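You operate a simulated robot arm through the tools that you are given. There is no shell and no other tool. Be economical: measure what you need, move in short steps, check, and stop when the job is done.

You run a simulated robot arm. Do the job below in one go: nothing can be reset, and whatever is moved stays where it is left.

## Task
Send the flat capsule through the hopper to the REWORK crate.
Fine: it lies on the sorting bench; set the chute lever before you open the gate, shut the gate after.

Only the result counts: the job must be done as asked and must still hold three seconds after the hand-in. Knocking over, shifting, dropping, spilling or breaking anything else fails it.

## Robot
A 7-joint arm with a fingered hand on a trunk, on a base that drives. Base frame: it is fixed to the floor where the robot stands at the start and does not move with it; the origin is under the middle of the robot, x ahead of it, y to its left, z up; the surface under the hand at the start is at about z = 880. Readings come in mm, rad, newtons and seconds.
With the tool pointing down near the work surface it reaches from about 340 to 700 mm from the robot's upright axis, wherever it stands. Its first joint turns from -1.204 to 3.002 rad. Places, roughly: chute lever [1200, 400, 900]; hopper [900, 400, 600]; hopper gate [900, 400, 600]; inside of the REWORK crate [900, 700, 100]; lower button [500, 500, 900]; pink capsule (5x5x3 cm) [500, 200, 900]; raise button [500, 600, 900]; red latch [700, 400, 900]. Payload 3.2 kg.
Tool frame: the origin (TCP) lies between the finger pads and is the grasp point; the fingertips stand 26 mm ahead of it; z points along the fingers, y is the line along which they close. Largest opening 88 mm; the body of the gripper starts 30 mm behind the TCP. The gripper is a hand of 5 fingers: y runs from the thumb to the fingers, the wrist lies at [-16, -108, -172] in the tool frame, and closing takes about 1.5 s.
Orientation is that of the tool frame in the base frame, as a unit quaternion [w, x, y, z]. With the fingers straight down and the wrist toward the robot, the tool's x, y and z point along [0, 1, 0], [1, 0, 0] and [0, 0, -1] of the base frame.

## Interface
- The arm moves only by the tool jog_arm. Its argument "plan" is a list of rows, each an object (a shift or turn left out is 0, a gripper value left out holds the last) with "slide": the shift along the base's x, y, z in cm, a list of three; "turn": the turn, a rotation vector about the base's x, y, z in rad, a list of three; "jaw": the opening, from 0 (shut) to 1 (fully open). In form: [{"slide": [dx, dy, dz], "turn": [rx, ry, rz], "jaw": jaw}, ...]. A call has 1 to 12 rows; each row shifts and turns the commanded pose from where the row before left it. Each row takes 0.2 s and may step no farther than 50 mm and 0.15 rad from the row before; otherwise, or with a gripper value out of range, the whole call is refused. Where a pose cannot be reached the arm comes as near as it can. A force on the tool above 40 N (or 10 N above the force at the start of the call, whichever is more), or a blocked arm, ends the call early, and 0.2 s more pass. The fingers move at their own pace (about 72 mm/s each) and stop on an object; they squeeze with about 26 N. The grip force told is the motor's: it shows also when the fingers shut on nothing. Time passes only in rows, and 0.2 s behind the last, so rows that do not move let the fingers close. It gives the time, the measured TCP pose, the force on the tool (base axes), the opening and the grip force at its end, in the units of the frame above (readings bear some noise), with the torque about the TCP (base axes, N m) and any sound that the robot's microphone picked up.
- Cameras (640 x 400 px; columns grow to the right, rows downward): "scene" is now at [128.2, 46.5, 1360.8]; the picture's right is [0.53, -0.85, 0.00], its down [-0.34, -0.21, -0.91] and it looks along [0.78, 0.48, -0.40] (base axes); focal length 225 px, centre (320, 200). "wrist" rides on the gripper at [67, -98, -117] in the tool frame; the picture's right is [-0.71, 0.33, -0.62], its down [-0.65, -0.65, 0.39] and it looks along [-0.28, 0.68, 0.68] (tool axes); focal length 234 px, centre (320, 200). There is no depth. A picture from a camera that has moved, and an enlarged one, comes with that camera's place and axes in the base frame and with its lens.
- grab_frame(camera): a new picture of that camera. The clock stands still meanwhile.
- lift_body(by): slides the trunk up (or, below 0, down) by that many mm; the arm and the scene camera ride with it, the base frame stays. It gives what a move gives, with no picture.
- roll_base(legs): drives the robot by 1 to 6 legs, each [ahead, left, turn to the left] in mm, mm and rad, along the robot's own axes; the way and the turn of a leg run together, so that a leg with both is an arc; at most 1500 mm and 3.142 rad a leg. The arm and the cameras ride along, it lands a little off, and it stops where it bumps. It gives what a move gives.
- hand_shape(shape): the hand has 5 fingers and takes this shape, open, in about a second: jaw (thumb against the fingers, like two jaws); tri (thumb and two fingers); tip (a fingertip pinch); poke (one finger out to press); point (the index stretched); flat (the hand flat); cup (the hand cupped); fist (a fist). The gripper value then closes the fingers along that shape, each until it touches; the sizes above hold for jaw. It gives what a move gives, with no picture.
- pan_tilt(pan, tilt): turns the head with the scene camera to pan (to the left, within 1.501 rad either way) and tilt (down, from -0.506 to 1.204), counted from straight ahead of the robot. It gives what a move gives.
- enlarge(camera, box): a new picture of the part [left, top, right, bottom] of that camera's present view, enlarged. The clock stands still meanwhile.
- close_job(): hands the job in; it is judged then, once.

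Work in short steps. Places have to be worked out from the pictures, the camera data and where the tool is seen: move nearer, look again, correct. Check each grasp and each placing, and mend what went wrong. You have 120 turns and 90 pictures in all, those below and enlarged ones among them. Open the gripper and draw the arm clear of the work before you hand the job in, unless the task says otherwise; then end with one line.

The tools are called as a command line: name --argument value ..., lists and objects as JSON in quotes. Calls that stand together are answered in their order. jog_arm: Moves the arm, as the interface text tells. Its arguments: {"type":"object","properties":{"plan":{"type":"array","items":{"type":"object","properties":{"slide":{"type":"array","items":{"type":"number"}},"turn":{"type":"array","items":{"type":"number"}},"jaw":{"type":"number"}}}}},"required":["plan"]} The other tools are called the same way: lift_body (by) slides the trunk up or down; hand_shape (shape) gives the hand a shape; roll_base (legs) drives the base; pan_tilt (pan, tilt) turns the head that bears the scene camera; grab_frame (camera) takes a picture; enlarge (camera, box) takes an enlarged picture of a part of a camera's view; close_job () hands the job in.

At the start:

```text
time: 0.0
position: [421.5, 60.2, 1277.5]
orientation: [-0.001, 0.707, 0.707, 0.001]
contact_force: [-0.5, -0.5, 1.2]
moment: [0.01, 0.01, 0.0]
width: 87.8
grip_force: 0.0
shape: jaw
trunk travel left (down, up): [-650.0, 190.0]
robot x, y, heading: [-3.2, 0.4, 0.002]
head pan, tilt: [0.553, 0.415]
```

scene: 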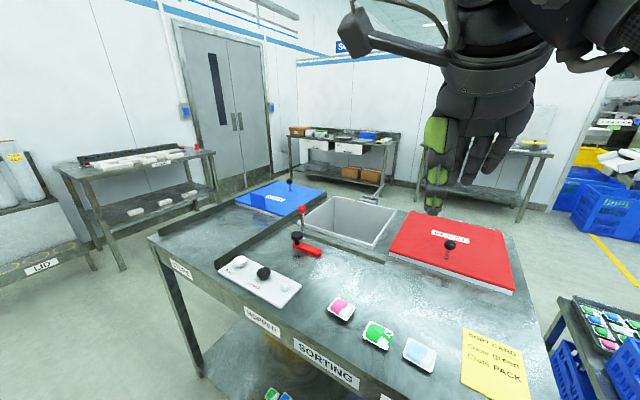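
wrist: 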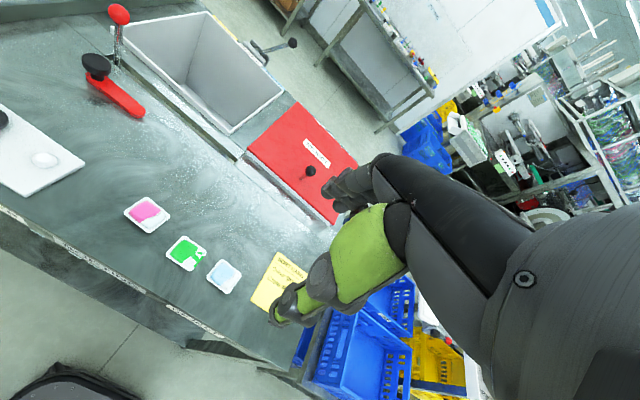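

I begin with enlarged views of the bench to identify the capsules, the controls, and the card.

enlarge --camera "scene" --box '[300, 270, 540, 400]'

enlarge --camera "scene" --box '[140, 170, 400, 330]'

enlarge --camera "wrist" --box '[100, 170, 340, 320]'

```text
2.67 times, centred on (420, 335) of scene
camera zoom: at [128.2, 46.5, 1360.8], right [0.53, -0.85, 0.0], down [-0.34, -0.21, -0.91], along [0.78, 0.48, -0.4], focal length 599 px, centre (53, -160)
```

zoom: 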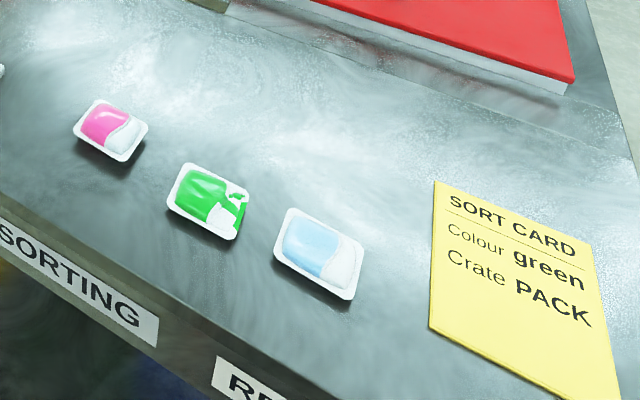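

```text
2.46 times, centred on (270, 250) of scene
camera zoom: at [128.2, 46.5, 1360.8], right [0.53, -0.85, 0.0], down [-0.34, -0.21, -0.91], along [0.78, 0.48, -0.4], focal length 553 px, centre (443, 77)
```

zoom: 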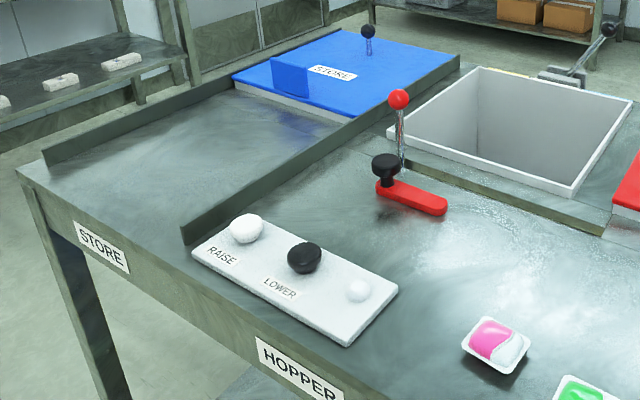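

```text
2.67 times, centred on (220, 245) of wrist
camera zoom: at [324.2, 126.4, 1394.7], right [0.33, -0.71, 0.62], down [-0.65, -0.65, -0.39], along [0.68, -0.28, -0.68], focal length 624 px, centre (587, 80)
```

zoom: 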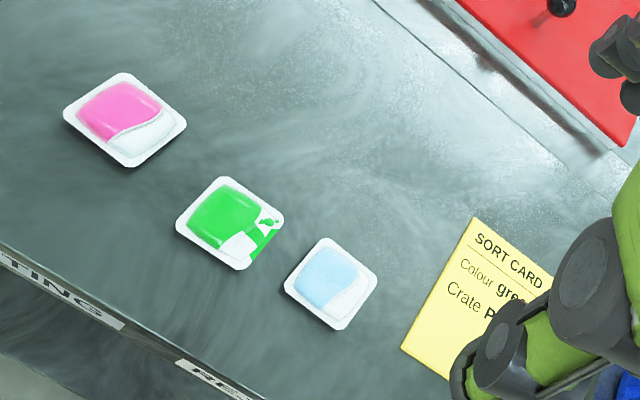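

The card (green/PACK) differs from the task, so I follow the task. I need side-on views to find out which capsule is flat, so I lower the trunk (hand stays well above the bench) and look.

lift_body --by -200

pan_tilt --pan 0.45 --tilt 0.5

grab_frame --camera "scene"

```text
time: 2.2
position: [421.1, 59.5, 1077.3]
orientation: [0.0, 0.708, 0.706, 0.0]
contact_force: [-0.5, -0.5, -0.4]
moment: [0.01, -0.02, 0.01]
width: 87.7
grip_force: 0.1
shape: jaw
trunk travel left (down, up): [-450.0, 390.0]
robot x, y, heading: [5.2, -1.7, -0.001]
head pan, tilt: [0.553, 0.415]
```

```text
time: 2.8
position: [422.3, 61.0, 1077.6]
orientation: [-0.001, 0.708, 0.706, 0.001]
contact_force: [0.6, 0.1, 0.1]
moment: [-0.01, 0.02, 0.0]
width: 87.5
grip_force: 0.0
shape: jaw
trunk travel left (down, up): [-450.0, 390.0]
robot x, y, heading: [-1.4, -0.7, 0.001]
head pan, tilt: [0.45, 0.499]
```

```text
84 pictures are left
camera scene: at [131.5, 37.5, 1153.2], right [0.44, -0.9, 0.0], down [-0.43, -0.21, -0.88], along [0.79, 0.38, -0.48], focal length 225 px, centre (320, 200)
```

scene: 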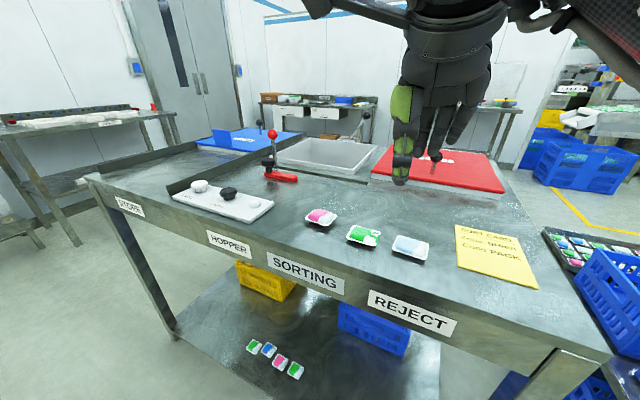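

enlarge --camera "scene" --box '[290, 190, 450, 290]'

enlarge --camera "scene" --box '[160, 110, 400, 260]'

enlarge --camera "scene" --box '[200, 240, 440, 390]'

```text
4.00 times, centred on (370, 240) of scene
camera zoom: at [131.5, 37.5, 1153.2], right [0.44, -0.9, 0.0], down [-0.43, -0.21, -0.88], along [0.79, 0.38, -0.48], focal length 899 px, centre (120, 40)
```

zoom: 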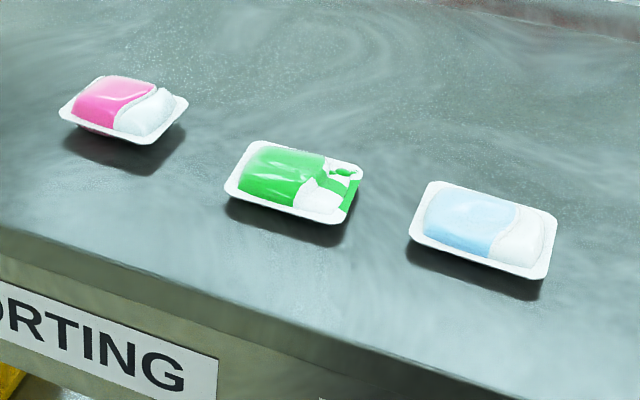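

```text
2.67 times, centred on (280, 185) of scene
camera zoom: at [131.5, 37.5, 1153.2], right [0.44, -0.9, 0.0], down [-0.43, -0.21, -0.88], along [0.79, 0.38, -0.48], focal length 599 px, centre (427, 240)
```

zoom: 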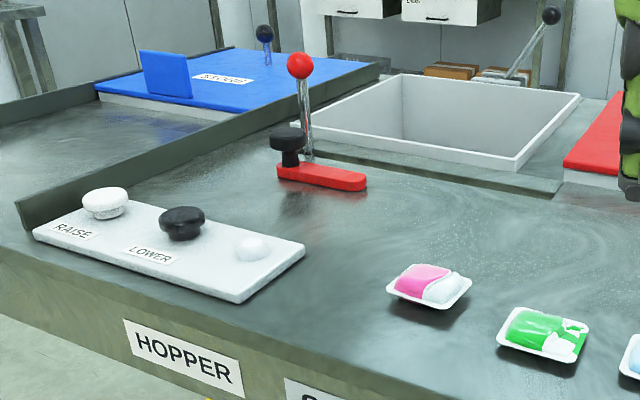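

```text
2.67 times, centred on (320, 315) of scene
camera zoom: at [131.5, 37.5, 1153.2], right [0.44, -0.9, 0.0], down [-0.43, -0.21, -0.88], along [0.79, 0.38, -0.48], focal length 599 px, centre (320, -107)
```

zoom: 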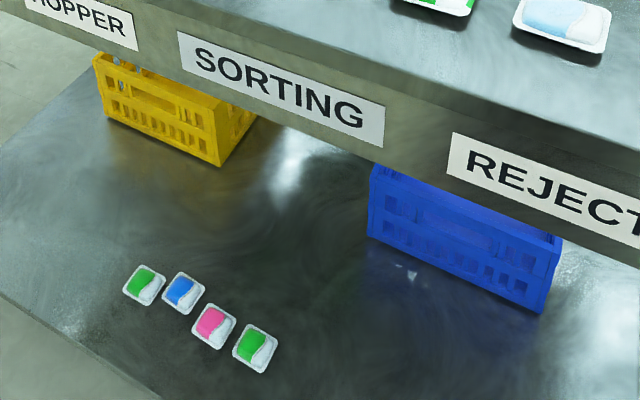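

I want a near-horizontal look at the three capsules to compare thickness, so I raise the hand and lower the trunk further.

jog_arm --plan '[{"slide": [0, 0, 4]}, {"slide": [0, 0, 4]}, {"slide": [0, 0, 4]}, {"slide": [0, 0, 4]}]'

lift_body --by -180

pan_tilt --pan 0.35 --tilt 0.2

grab_frame --camera "scene"

```text
time: 3.8
position: [409.3, 56.0, 1116.9]
orientation: [0.001, 0.707, 0.707, 0.0]
contact_force: [-0.6, -0.3, -0.1]
moment: [0.0, 0.02, -0.02]
width: 87.9
grip_force: 0.0
shape: jaw
out of reach, approached as far as the arm can: row 1, 2, 3, 4
trunk travel left (down, up): [-450.0, 390.0]
robot x, y, heading: [-2.7, -2.6, 0.002]
head pan, tilt: [0.45, 0.499]
```

```text
time: 5.8
position: [409.8, 55.3, 936.2]
orientation: [-0.001, 0.708, 0.707, 0.001]
contact_force: [-0.4, 0.8, 0.0]
moment: [0.02, 0.0, 0.04]
width: 88.0
grip_force: 0.2
shape: jaw
trunk travel left (down, up): [-270.0, 570.0]
robot x, y, heading: [-2.8, -0.3, -0.001]
head pan, tilt: [0.45, 0.499]
```

```text
time: 6.6
position: [410.7, 55.1, 937.1]
orientation: [-0.001, 0.708, 0.706, 0.001]
contact_force: [0.4, -0.3, 0.4]
moment: [-0.02, 0.04, -0.01]
width: 88.1
grip_force: 0.1
shape: jaw
trunk travel left (down, up): [-270.0, 570.0]
robot x, y, heading: [1.2, 0.2, -0.003]
head pan, tilt: [0.351, 0.201]
```

```text
80 pictures are left
camera scene: at [137.1, 29.9, 1000.8], right [0.34, -0.94, 0.0], down [-0.19, -0.07, -0.98], along [0.92, 0.34, -0.2], focal length 225 px, centre (320, 200)
```

scene: 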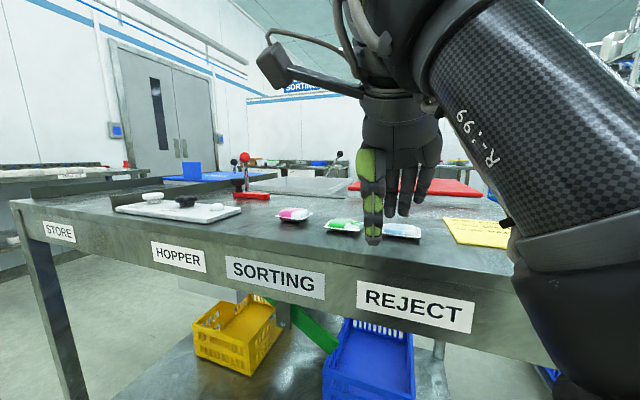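

enlarge --camera "scene" --box '[260, 190, 440, 250]'

enlarge --camera "scene" --box '[160, 280, 440, 400]'

enlarge --camera "wrist" --box '[0, 0, 640, 400]'

```text
3.56 times, centred on (350, 220) of scene
camera zoom: at [137.1, 29.9, 1000.8], right [0.34, -0.94, 0.0], down [-0.19, -0.07, -0.98], along [0.92, 0.34, -0.2], focal length 799 px, centre (213, 129)
```

zoom: 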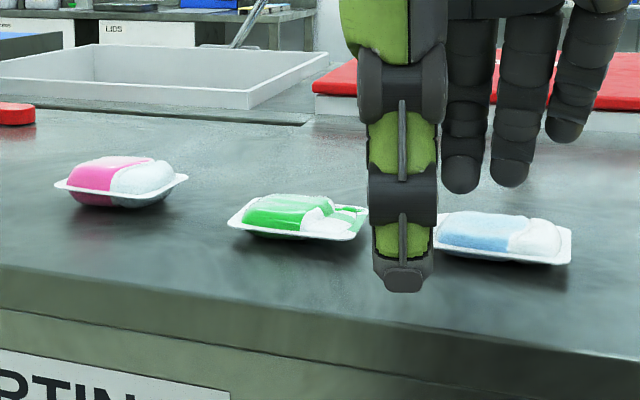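

```text
2.29 times, centred on (300, 340) of scene
camera zoom: at [137.1, 29.9, 1000.8], right [0.34, -0.94, 0.0], down [-0.19, -0.07, -0.98], along [0.92, 0.34, -0.2], focal length 514 px, centre (366, -120)
```

zoom: 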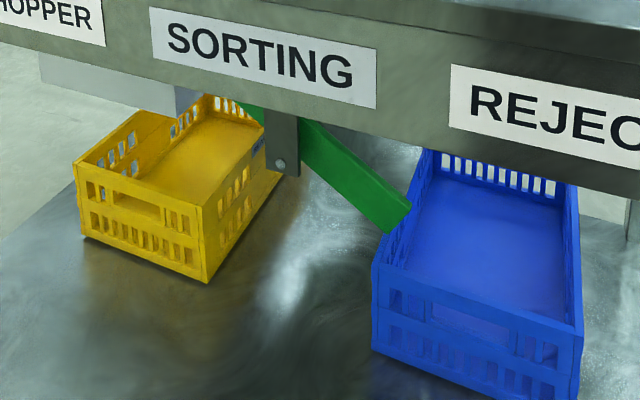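

```text
1.00 times, centred on (320, 200) of wrist (not enlarged: the box is as wide or as high as the picture)
camera zoom: at [311.3, 122.0, 1054.4], right [0.33, -0.71, 0.62], down [-0.65, -0.65, -0.39], along [0.68, -0.28, -0.68], focal length 234 px, centre (320, 200)
```

zoom: 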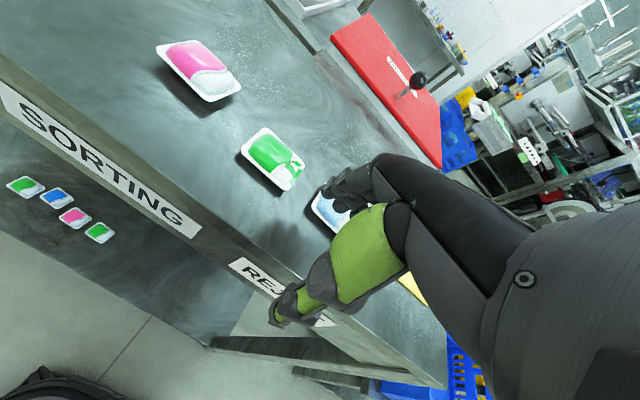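

The measured thicknesses are ambiguous from this angle. I back the base off so the hand clears the bench, then lower to nearly bench level for a true side view.

roll_base --legs '[[-250, 0, 0]]'

lift_body --by -75

enlarge --camera "scene" --box '[270, 130, 430, 230]'

```text
time: 8.5
position: [159.6, 55.9, 938.7]
orientation: [0.0, 0.707, 0.708, 0.001]
contact_force: [0.6, 0.6, 0.0]
moment: [-0.01, -0.01, 0.0]
width: 87.9
grip_force: 0.0
shape: jaw
trunk travel left (down, up): [-270.0, 570.0]
robot x, y, heading: [-246.5, -1.6, -0.0]
head pan, tilt: [0.351, 0.201]
```

```text
time: 9.6
position: [160.2, 55.6, 862.3]
orientation: [0.0, 0.707, 0.707, 0.001]
contact_force: [0.1, 0.2, -0.2]
moment: [0.0, 0.0, 0.0]
width: 87.5
grip_force: 0.0
shape: jaw
trunk travel left (down, up): [-195.0, 645.0]
robot x, y, heading: [-252.2, 0.2, 0.001]
head pan, tilt: [0.351, 0.201]
```

```text
4.00 times, centred on (350, 180) of scene
camera zoom: at [-112.8, 30.0, 925.9], right [0.34, -0.94, 0.0], down [-0.19, -0.07, -0.98], along [0.92, 0.34, -0.2], focal length 899 px, centre (200, 280)
```

zoom: 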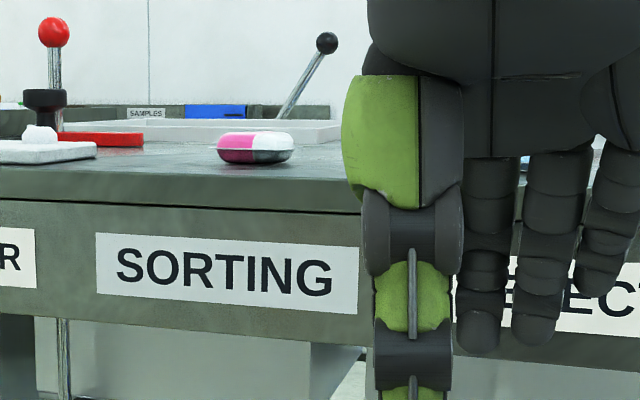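

The hand hides green and blue; I shift the base to the right so all three are visible left of the hand.

roll_base --legs '[[0, -250, 0]]'

enlarge --camera "scene" --box '[200, 130, 360, 230]'

```text
time: 11.4
position: [160.5, -190.1, 862.1]
orientation: [-0.001, 0.708, 0.706, 0.001]
contact_force: [0.7, -0.7, -0.5]
moment: [-0.01, -0.01, 0.02]
width: 87.7
grip_force: 0.0
shape: jaw
trunk travel left (down, up): [-195.0, 645.0]
robot x, y, heading: [-249.2, -247.3, 0.001]
head pan, tilt: [0.351, 0.201]
```

```text
4.00 times, centred on (280, 180) of scene
camera zoom: at [-112.5, -216.7, 925.9], right [0.34, -0.94, 0.0], down [-0.19, -0.07, -0.98], along [0.92, 0.34, -0.2], focal length 899 px, centre (480, 280)
```

zoom: 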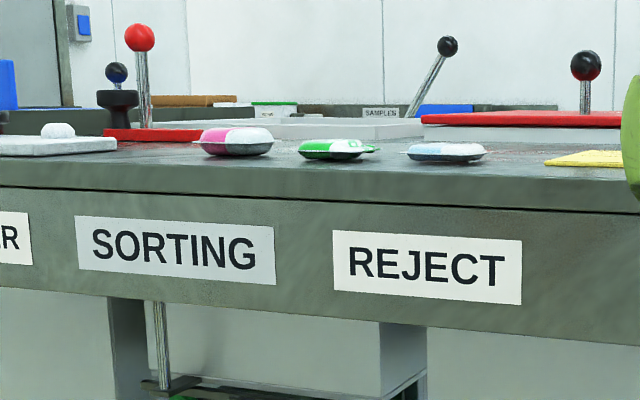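

enlarge --camera "scene" --box '[244, 155, 328, 178]'

enlarge --camera "scene" --box '[298, 158, 328, 174]'

enlarge --camera "scene" --box '[244, 158, 274, 174]'

enlarge --camera "scene" --box '[270, 158, 300, 174]'

```text
7.62 times, centred on (286, 166) of scene
camera zoom: at [-112.5, -216.7, 925.9], right [0.34, -0.94, 0.0], down [-0.19, -0.07, -0.98], along [0.92, 0.34, -0.2], focal length 1713 px, centre (579, 455)
```

zoom: 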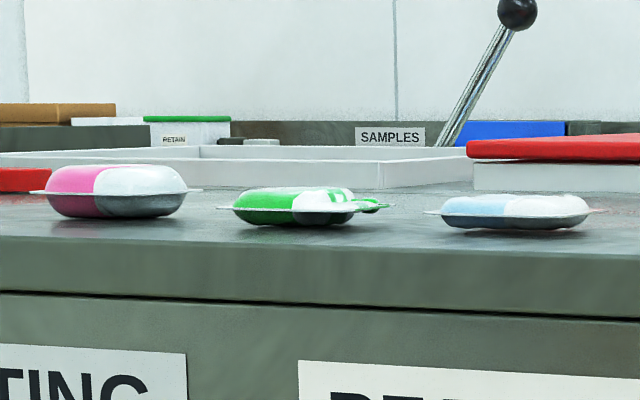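

```text
16.00 times, centred on (313, 166) of scene
camera zoom: at [-112.5, -216.7, 925.9], right [0.34, -0.94, 0.0], down [-0.19, -0.07, -0.98], along [0.92, 0.34, -0.2], focal length 3596 px, centre (432, 744)
```

zoom: 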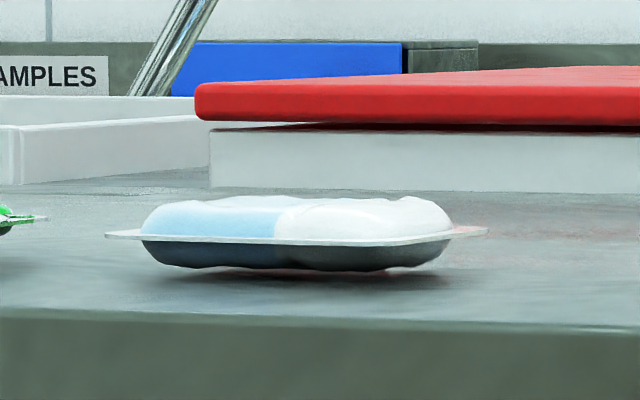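

```text
16.00 times, centred on (259, 166) of scene
camera zoom: at [-112.5, -216.7, 925.9], right [0.34, -0.94, 0.0], down [-0.19, -0.07, -0.98], along [0.92, 0.34, -0.2], focal length 3596 px, centre (1296, 744)
```

zoom: 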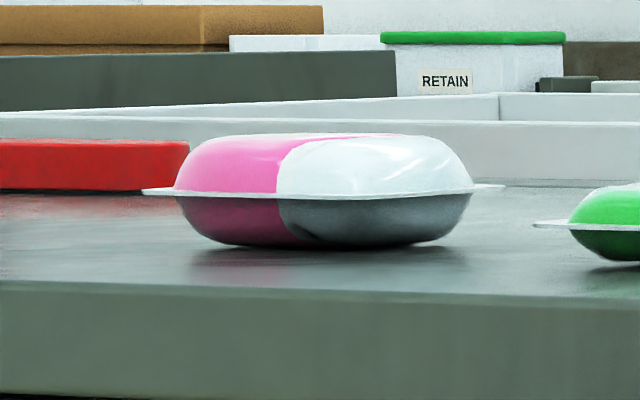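

```text
16.00 times, centred on (285, 166) of scene
camera zoom: at [-112.5, -216.7, 925.9], right [0.34, -0.94, 0.0], down [-0.19, -0.07, -0.98], along [0.92, 0.34, -0.2], focal length 3596 px, centre (880, 744)
```

zoom: 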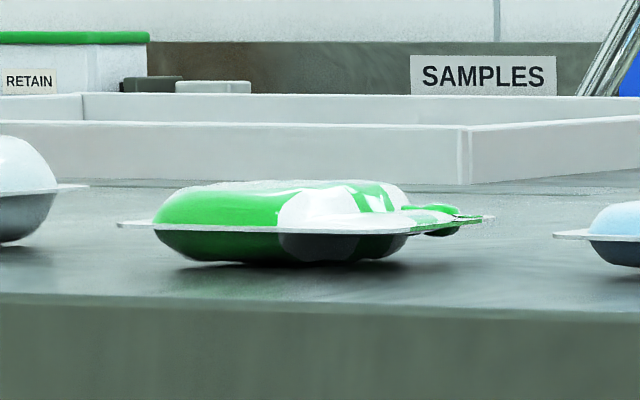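

The light‑blue capsule is clearly the thin, crumpled one (pink is plump, green has a leaking seal), so it is the flat capsule, at about (473, 27). Now I look beneath the bench for the crates and chute.

pan_tilt --pan 0.5 --tilt 0.45

grab_frame --camera "scene"

enlarge --camera "scene" --box '[200, 120, 440, 270]'

```text
time: 12.2
position: [160.2, -191.5, 861.8]
orientation: [0.0, 0.707, 0.708, 0.001]
contact_force: [0.1, 0.1, -0.3]
moment: [-0.01, 0.01, 0.02]
width: 88.1
grip_force: 0.1
shape: jaw
trunk travel left (down, up): [-195.0, 645.0]
robot x, y, heading: [-248.7, -244.4, -0.001]
head pan, tilt: [0.499, 0.45]
```

```text
70 pictures are left
camera scene: at [-119.3, -204.8, 902.7], right [0.48, -0.88, 0.0], down [-0.38, -0.21, -0.9], along [0.79, 0.43, -0.43], focal length 225 px, centre (320, 200)
```

scene: 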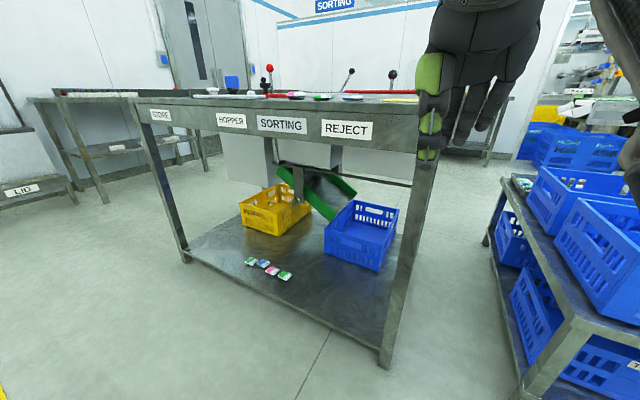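

```text
2.67 times, centred on (320, 195) of scene
camera zoom: at [-119.3, -204.8, 902.7], right [0.48, -0.88, 0.0], down [-0.38, -0.21, -0.9], along [0.79, 0.43, -0.43], focal length 599 px, centre (320, 213)
```

zoom: 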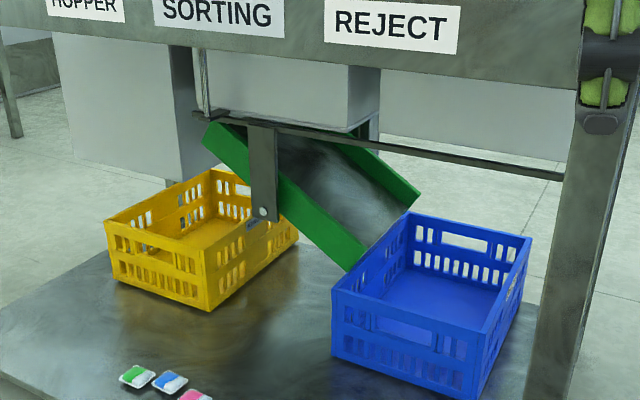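

The chute currently tips toward the blue crate; the yellow crate on the left (y≈700) matches the REWORK place. Now I raise the trunk and go over toward the hopper controls to inspect them.

lift_body --by 455

roll_base --legs '[[0, 600, 0], [240, 0, 0]]'

pan_tilt --pan 0.1 --tilt 0.5

grab_frame --camera "scene"

```text
refused: 455 is not a number from -400 to 400
```

```text
time: 16.7
position: [347.0, 404.8, 863.3]
orientation: [-0.004, 0.707, 0.708, -0.007]
contact_force: [-24.6, -3.8, -4.2]
moment: [0.1, -0.08, -0.51]
width: 87.1
grip_force: 0.1
shape: jaw
trunk travel left (down, up): [-195.0, 645.0]
robot x, y, heading: [-51.9, 351.5, -0.002]
head pan, tilt: [0.499, 0.45]
stopped in leg 2: the force on the tool passed its limit at 55 N (the readings are from after the stop); the commanded pose is now the measured one
```

```text
time: 17.6
position: [347.0, 404.1, 863.3]
orientation: [-0.001, 0.707, 0.707, -0.007]
contact_force: [-27.0, -2.1, -1.1]
moment: [0.03, -0.2, -0.51]
width: 86.8
grip_force: 0.1
shape: jaw
trunk travel left (down, up): [-195.0, 645.0]
robot x, y, heading: [-53.2, 350.1, -0.008]
head pan, tilt: [0.099, 0.499]
```

```text
68 pictures are left
camera scene: at [85.0, 357.1, 899.0], right [0.1, -1.0, 0.0], down [-0.47, -0.05, -0.88], along [0.88, 0.08, -0.47], focal length 225 px, centre (320, 200)
```

scene: 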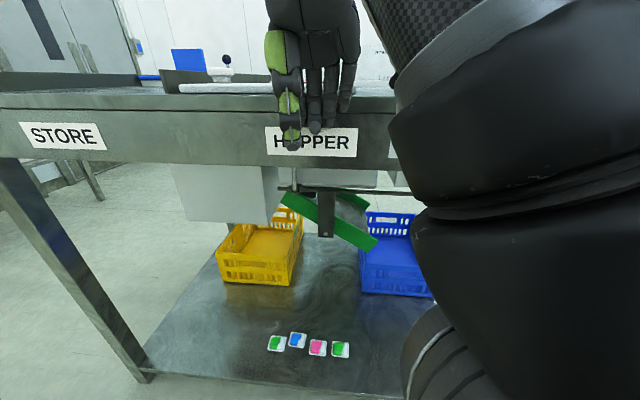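

The lift was refused (limit 400) and the hand then touched the bench front. I back off, raise in two steps, and will chain calls more carefully.

roll_base --legs '[[-120, 0, 0]]'

lift_body --by 400

pan_tilt --pan 0.1 --tilt 0.6

grab_frame --camera "scene"

```text
time: 18.8
position: [234.8, 406.2, 861.9]
orientation: [-0.002, 0.708, 0.706, -0.007]
contact_force: [0.3, -1.2, 0.3]
moment: [0.01, 0.0, -0.02]
width: 87.7
grip_force: 0.1
shape: jaw
trunk travel left (down, up): [-195.0, 645.0]
robot x, y, heading: [-169.4, 353.8, -0.004]
head pan, tilt: [0.099, 0.499]
```

```text
time: 22.7
position: [234.5, 406.1, 1261.8]
orientation: [-0.003, 0.707, 0.707, -0.007]
contact_force: [0.0, 0.8, -0.3]
moment: [-0.01, -0.01, 0.0]
width: 87.9
grip_force: 0.1
shape: jaw
trunk travel left (down, up): [-595.0, 245.0]
robot x, y, heading: [-164.7, 353.2, -0.007]
head pan, tilt: [0.099, 0.499]
```

```text
time: 23.3
position: [234.5, 406.7, 1261.0]
orientation: [-0.004, 0.708, 0.706, -0.007]
contact_force: [0.1, 0.6, -1.0]
moment: [0.01, -0.01, -0.01]
width: 88.1
grip_force: 0.1
shape: jaw
trunk travel left (down, up): [-595.0, 245.0]
robot x, y, heading: [-167.3, 351.2, -0.005]
head pan, tilt: [0.099, 0.6]
```

```text
67 pictures are left
camera scene: at [-30.6, 357.8, 1289.1], right [0.1, -1.0, 0.0], down [-0.56, -0.05, -0.83], along [0.82, 0.08, -0.56], focal length 225 px, centre (320, 200)
```

scene: 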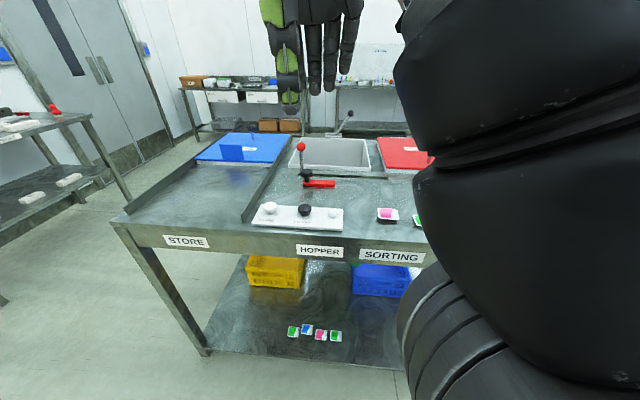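

Clear view now. I raise further and drive forward toward the bench to look into the hopper.

lift_body --by 200

roll_base --legs '[[170, 0, 0]]'

pan_tilt --pan 0.15 --tilt 0.75

grab_frame --camera "scene"

grab_frame --camera "wrist"

```text
time: 25.5
position: [234.0, 406.6, 1461.7]
orientation: [-0.003, 0.708, 0.707, -0.006]
contact_force: [0.9, -0.4, -0.6]
moment: [0.0, 0.01, -0.04]
width: 87.7
grip_force: 0.1
shape: jaw
trunk travel left (down, up): [-795.0, 45.0]
robot x, y, heading: [-171.0, 350.6, -0.003]
head pan, tilt: [0.099, 0.6]
```

```text
time: 27.0
position: [403.1, 405.0, 1463.2]
orientation: [-0.003, 0.708, 0.707, -0.006]
contact_force: [-0.1, -0.5, 0.5]
moment: [-0.01, 0.03, 0.04]
width: 87.8
grip_force: 0.1
shape: jaw
trunk travel left (down, up): [-795.0, 45.0]
robot x, y, heading: [4.4, 352.8, -0.006]
head pan, tilt: [0.099, 0.6]
```

```text
time: 27.7
position: [404.0, 405.5, 1461.9]
orientation: [-0.003, 0.708, 0.706, -0.006]
contact_force: [0.7, 0.6, -0.3]
moment: [0.03, 0.0, 0.0]
width: 87.7
grip_force: 0.1
shape: jaw
trunk travel left (down, up): [-795.0, 45.0]
robot x, y, heading: [2.9, 352.5, -0.004]
head pan, tilt: [0.15, 0.75]
```

```text
66 pictures are left
camera scene: at [133.8, 360.7, 1476.2], right [0.14, -0.99, 0.0], down [-0.67, -0.1, -0.73], along [0.72, 0.11, -0.68], focal length 225 px, centre (320, 200)
```

scene: 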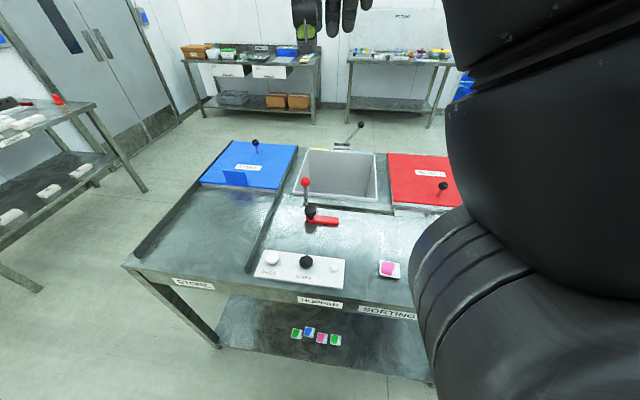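

```text
65 pictures are left
camera wrist: at [308.3, 472.9, 1580.2], right [0.34, -0.7, 0.62], down [-0.66, -0.65, -0.38], along [0.67, -0.28, -0.69], focal length 234 px, centre (320, 200)
```

wrist: 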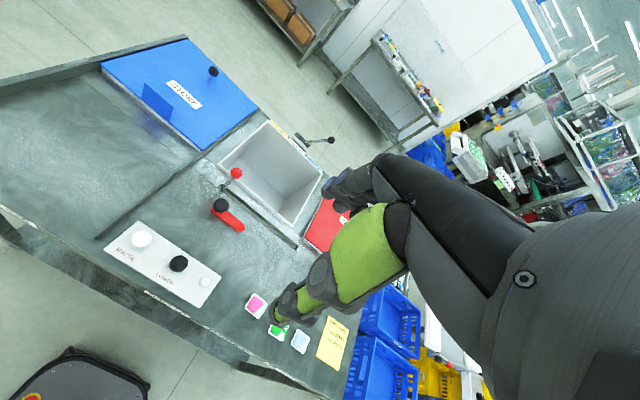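

enlarge --camera "wrist" --box '[190, 100, 350, 240]'

enlarge --camera "scene" --box '[240, 110, 400, 230]'

enlarge --camera "wrist" --box '[90, 190, 250, 310]'

```text
2.86 times, centred on (270, 170) of wrist
camera zoom: at [308.3, 472.9, 1580.2], right [0.34, -0.7, 0.62], down [-0.66, -0.65, -0.38], along [0.67, -0.28, -0.69], focal length 669 px, centre (463, 286)
```

zoom: 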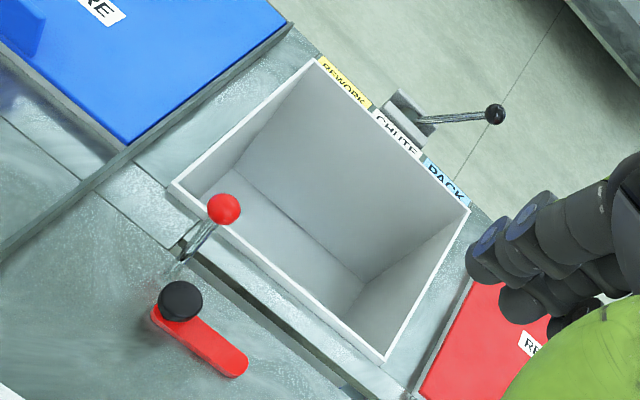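

```text
3.33 times, centred on (320, 170) of scene
camera zoom: at [133.8, 360.7, 1476.2], right [0.14, -0.99, 0.0], down [-0.67, -0.1, -0.73], along [0.72, 0.11, -0.68], focal length 749 px, centre (320, 300)
```

zoom: 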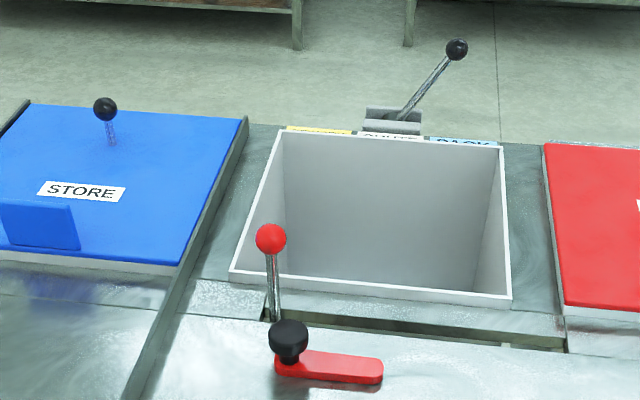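

```text
3.33 times, centred on (170, 250) of wrist
camera zoom: at [308.3, 472.9, 1580.2], right [0.34, -0.7, 0.62], down [-0.66, -0.65, -0.38], along [0.67, -0.28, -0.69], focal length 781 px, centre (820, 33)
```

zoom: 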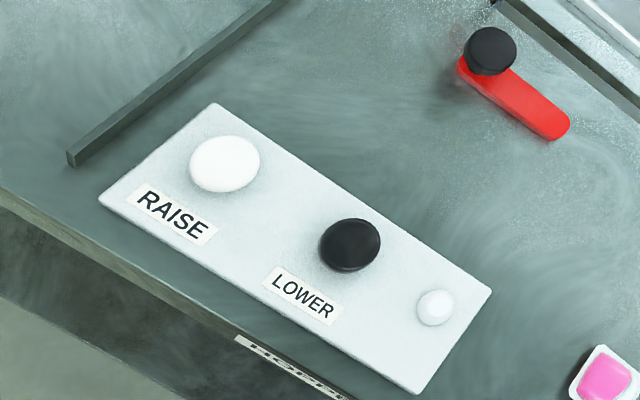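

The chute lever leans toward PACK (right); REWORK is the left position. I lower a bit for a closer look at the red-ball lever, latch and panel with the wrist camera.

lift_body --by -270

grab_frame --camera "wrist"

grab_frame --camera "scene"

```text
time: 30.4
position: [403.8, 405.4, 1191.7]
orientation: [-0.004, 0.707, 0.707, -0.007]
contact_force: [-0.1, 0.0, 1.0]
moment: [0.02, 0.02, -0.01]
width: 87.7
grip_force: 0.0
shape: jaw
trunk travel left (down, up): [-525.0, 315.0]
robot x, y, heading: [2.2, 351.0, -0.003]
head pan, tilt: [0.15, 0.75]
```

```text
61 pictures are left
camera wrist: at [307.4, 472.9, 1310.4], right [0.34, -0.7, 0.62], down [-0.66, -0.65, -0.38], along [0.67, -0.28, -0.69], focal length 234 px, centre (320, 200)
```

wrist: 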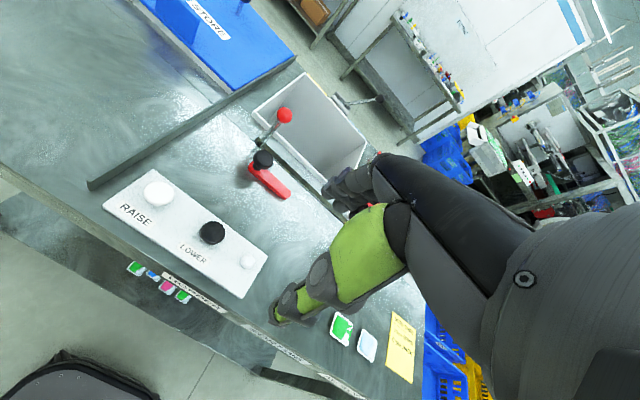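

```text
60 pictures are left
camera scene: at [133.0, 360.7, 1206.3], right [0.15, -0.99, 0.0], down [-0.67, -0.1, -0.73], along [0.72, 0.11, -0.68], focal length 225 px, centre (320, 200)
```

scene: 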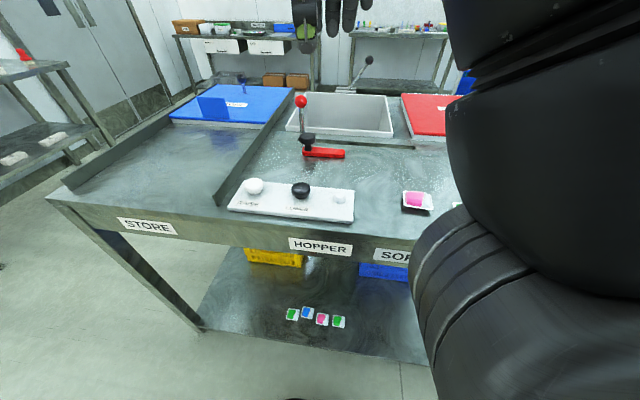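

enlarge --camera "scene" --box '[270, 80, 420, 170]'

enlarge --camera "wrist" --box '[220, 60, 380, 220]'

```text
4.27 times, centred on (345, 125) of scene
camera zoom: at [133.0, 360.7, 1206.3], right [0.15, -0.99, 0.0], down [-0.67, -0.1, -0.73], along [0.72, 0.11, -0.68], focal length 959 px, centre (213, 520)
```

zoom: 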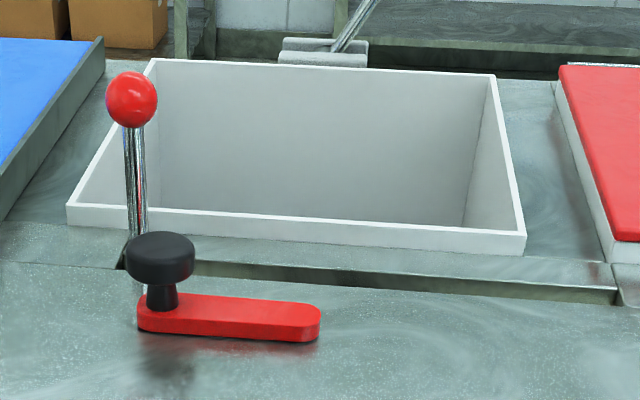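

```text
2.50 times, centred on (300, 140) of wrist
camera zoom: at [307.4, 472.9, 1310.4], right [0.34, -0.7, 0.62], down [-0.66, -0.65, -0.38], along [0.67, -0.28, -0.69], focal length 585 px, centre (370, 350)
```

zoom: 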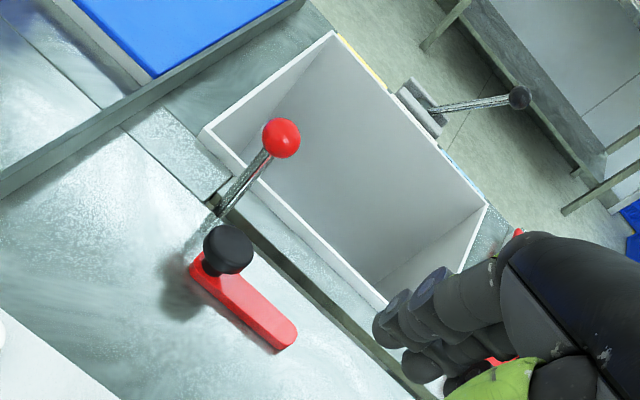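

Estimates: chute lever pivot (1174, 397, 890) with its ball at (1185, 319, 1004), leaning to PACK; gate rod ball (731, 503, 992) in a slot running from y≈514 to y≈180; flat capsule centre (485, 28), square to the base axes. First I fetch the capsule: shift right.

roll_base --legs '[[0, -325, 0]]'

jog_arm --plan '[{"slide": [3, -2, -4]}, {"slide": [3, -2, -4]}, {"slide": [0, 0, -4]}, {"slide": [0, 0, -4]}]'

pan_tilt --pan 0.1 --tilt 0.75

grab_frame --camera "wrist"

grab_frame --camera "scene"

```text
time: 32.6
position: [402.1, 75.4, 1192.2]
orientation: [-0.004, 0.708, 0.706, -0.007]
contact_force: [-0.7, -0.6, -0.5]
moment: [0.02, 0.01, 0.01]
width: 87.7
grip_force: 0.0
shape: jaw
trunk travel left (down, up): [-525.0, 315.0]
robot x, y, heading: [0.7, 18.6, -0.005]
head pan, tilt: [0.15, 0.75]
```

```text
refused: row 1 steps farther than a row can; nothing moved
```

```text
time: 33.2
position: [402.0, 76.5, 1190.6]
orientation: [-0.003, 0.709, 0.706, -0.007]
contact_force: [-0.6, 0.1, -0.7]
moment: [0.01, 0.02, -0.01]
width: 87.7
grip_force: 0.0
shape: jaw
trunk travel left (down, up): [-525.0, 315.0]
robot x, y, heading: [-1.8, 21.8, -0.01]
head pan, tilt: [0.099, 0.75]
```

```text
57 pictures are left
camera wrist: at [305.9, 143.2, 1310.3], right [0.34, -0.71, 0.62], down [-0.66, -0.65, -0.38], along [0.67, -0.28, -0.69], focal length 234 px, centre (320, 200)
```

wrist: 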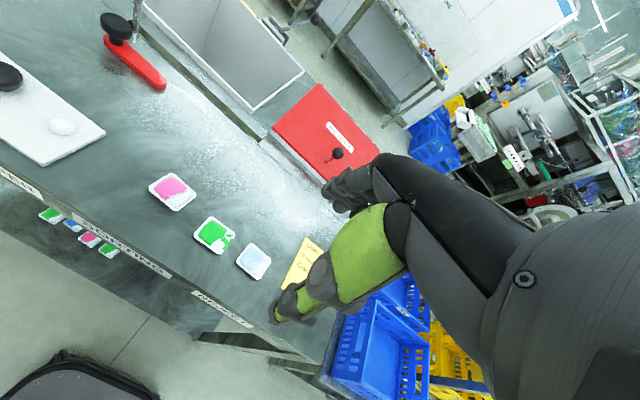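

```text
56 pictures are left
camera scene: at [131.7, 27.3, 1206.2], right [0.09, -1.0, 0.0], down [-0.68, -0.06, -0.73], along [0.73, 0.07, -0.68], focal length 225 px, centre (320, 200)
```

scene: 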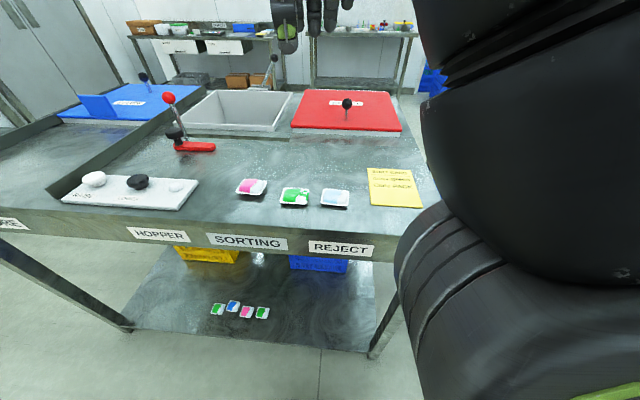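

Both cameras put the flat capsule at about (482, 31). I move above it and descend to z≈1000.

jog_arm --plan '[{"slide": [2, -1, -4]}, {"slide": [2, -1, -4]}, {"slide": [2, -1, -4]}, {"slide": [2, -1, -4]}, {"slide": [0, -0.5, -3]}]'

grab_frame --camera "wrist"

grab_frame --camera "scene"

```text
time: 34.4
position: [482.0, 28.5, 1000.5]
orientation: [-0.003, 0.708, 0.706, -0.006]
contact_force: [-0.6, 0.3, 0.2]
moment: [-0.01, -0.01, 0.02]
width: 87.8
grip_force: 0.0
shape: jaw
trunk travel left (down, up): [-525.0, 315.0]
robot x, y, heading: [0.0, 20.1, -0.008]
head pan, tilt: [0.099, 0.75]
```

```text
55 pictures are left
camera wrist: at [386.1, 95.4, 1119.5], right [0.34, -0.71, 0.62], down [-0.66, -0.65, -0.38], along [0.67, -0.28, -0.69], focal length 234 px, centre (320, 200)
```

wrist: 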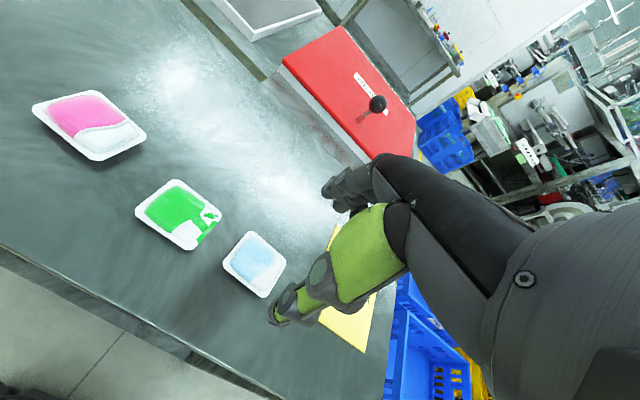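

```text
54 pictures are left
camera scene: at [131.7, 26.7, 1206.2], right [0.09, -1.0, 0.0], down [-0.68, -0.06, -0.73], along [0.73, 0.07, -0.68], focal length 225 px, centre (320, 200)
```

scene: 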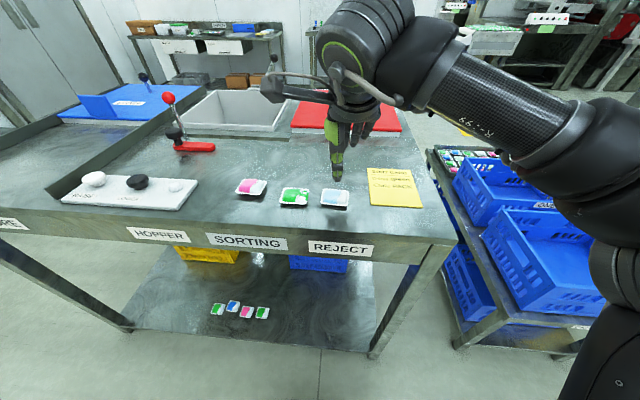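

enlarge --camera "scene" --box '[260, 80, 420, 220]'

```text
2.86 times, centred on (340, 150) of scene
camera zoom: at [131.7, 26.7, 1206.2], right [0.09, -1.0, 0.0], down [-0.68, -0.06, -0.73], along [0.73, 0.07, -0.68], focal length 642 px, centre (263, 343)
```

zoom: 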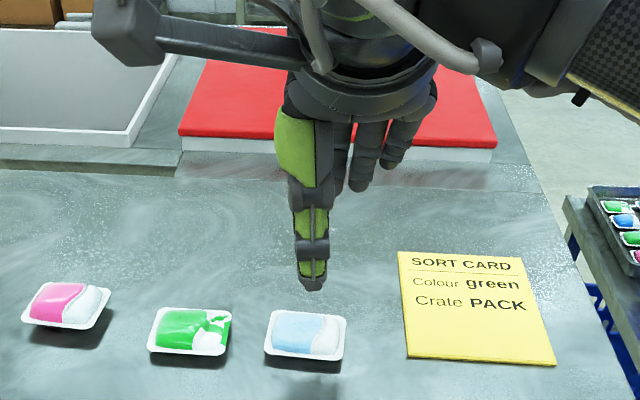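

Thumb is at y≈27 and the capsule centre at about (481, 33); I shift +5 mm in y, then lower to z≈912 and close.

jog_arm --plan '[{"slide": [0, 0.5, -3]}, {"slide": [0, 0, -3]}]'

enlarge --camera "scene" --box '[270, 120, 400, 220]'

enlarge --camera "wrist" --box '[150, 180, 350, 340]'

```text
time: 35.0
position: [479.7, 34.2, 940.4]
orientation: [-0.003, 0.708, 0.706, -0.007]
contact_force: [-0.4, 0.4, 0.6]
moment: [0.01, -0.01, 0.0]
width: 87.9
grip_force: 0.0
shape: jaw
trunk travel left (down, up): [-525.0, 315.0]
robot x, y, heading: [-0.2, 22.1, -0.005]
head pan, tilt: [0.099, 0.75]
```

```text
4.00 times, centred on (335, 170) of scene
camera zoom: at [131.8, 27.0, 1206.2], right [0.09, -1.0, 0.0], down [-0.68, -0.06, -0.73], along [0.73, 0.07, -0.68], focal length 899 px, centre (260, 320)
```

zoom: 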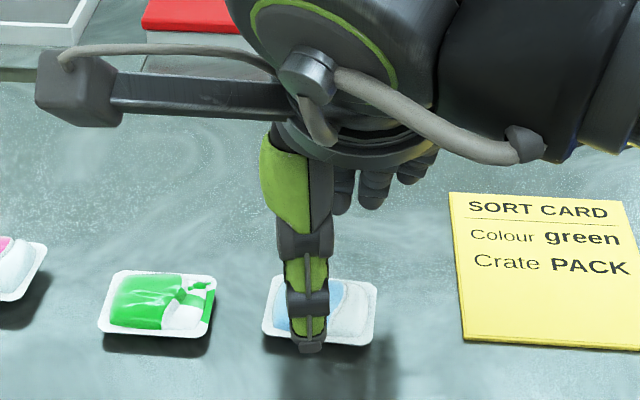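

```text
2.50 times, centred on (250, 260) of wrist
camera zoom: at [384.6, 101.8, 1059.8], right [0.34, -0.71, 0.62], down [-0.66, -0.65, -0.38], along [0.67, -0.28, -0.69], focal length 585 px, centre (495, 50)
```

zoom: 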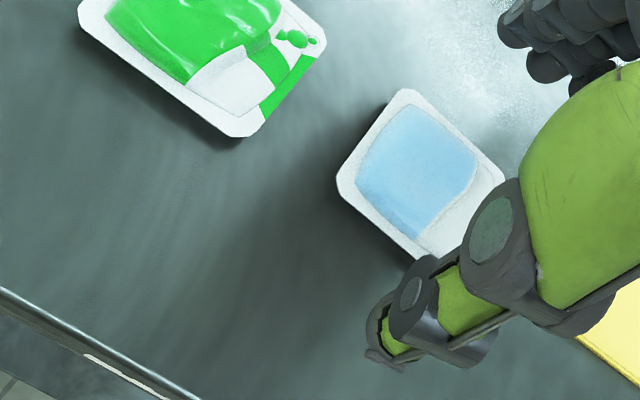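

Alignment looks good; lower 30 mm and close gently.

jog_arm --plan '[{"slide": [0, 0, -1.5]}, {"slide": [0, 0, -1.4]}]'

enlarge --camera "scene" --box '[270, 130, 400, 230]'

```text
time: 35.6
position: [482.8, 34.9, 912.3]
orientation: [-0.003, 0.706, 0.708, -0.007]
contact_force: [-0.8, -0.1, -0.3]
moment: [0.0, 0.0, -0.02]
width: 87.9
grip_force: 0.1
shape: jaw
trunk travel left (down, up): [-525.0, 315.0]
robot x, y, heading: [1.9, 21.9, -0.003]
head pan, tilt: [0.099, 0.75]
```

```text
4.00 times, centred on (335, 180) of scene
camera zoom: at [131.8, 27.1, 1206.2], right [0.09, -1.0, 0.0], down [-0.68, -0.06, -0.73], along [0.73, 0.07, -0.68], focal length 899 px, centre (260, 280)
```

zoom: 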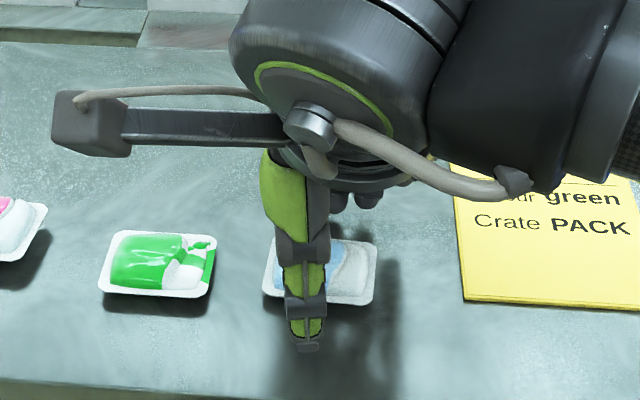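

jog_arm --plan '[{"slide": [0, -0.4, -0.2]}, {"jaw": 0.5}, {"jaw": 0.3}, {"jaw": 0.3}, {"jaw": 0.0}, {"jaw": 0.0}, {"jaw": 0.0}, {"jaw": 0.0}, {"jaw": 0.0}, {"jaw": 0.0}]'

enlarge --camera "scene" --box '[270, 130, 400, 230]'

enlarge --camera "wrist" --box '[150, 180, 350, 340]'

```text
time: 37.8
position: [479.7, 32.0, 912.4]
orientation: [-0.002, 0.708, 0.706, -0.004]
contact_force: [3.8, 3.0, 22.8]
moment: [0.02, 0.18, -0.13]
width: 31.7
grip_force: 26.5
shape: jaw
trunk travel left (down, up): [-525.0, 315.0]
robot x, y, heading: [-1.6, 21.8, -0.006]
head pan, tilt: [0.099, 0.75]
```

```text
4.00 times, centred on (335, 180) of scene
camera zoom: at [129.3, 27.6, 1206.6], right [0.09, -1.0, 0.0], down [-0.68, -0.06, -0.73], along [0.73, 0.07, -0.68], focal length 899 px, centre (260, 280)
```

zoom: 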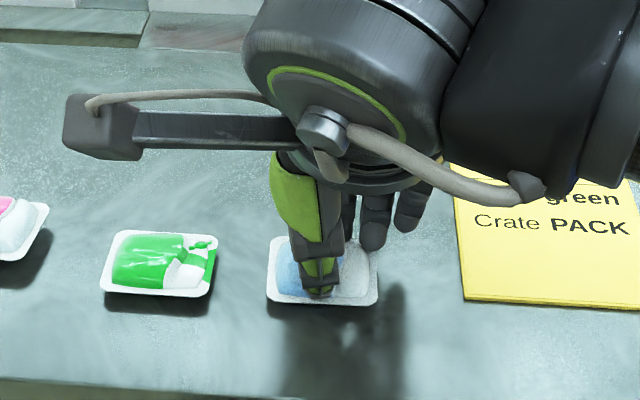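

```text
2.50 times, centred on (250, 260) of wrist
camera zoom: at [384.2, 98.9, 1031.6], right [0.34, -0.71, 0.62], down [-0.66, -0.65, -0.38], along [0.67, -0.28, -0.68], focal length 585 px, centre (495, 50)
```

zoom: 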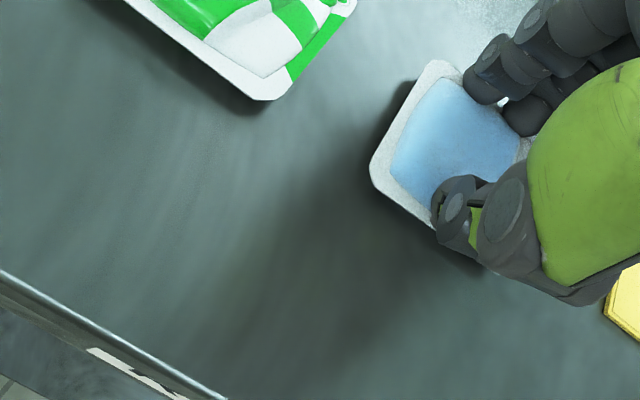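

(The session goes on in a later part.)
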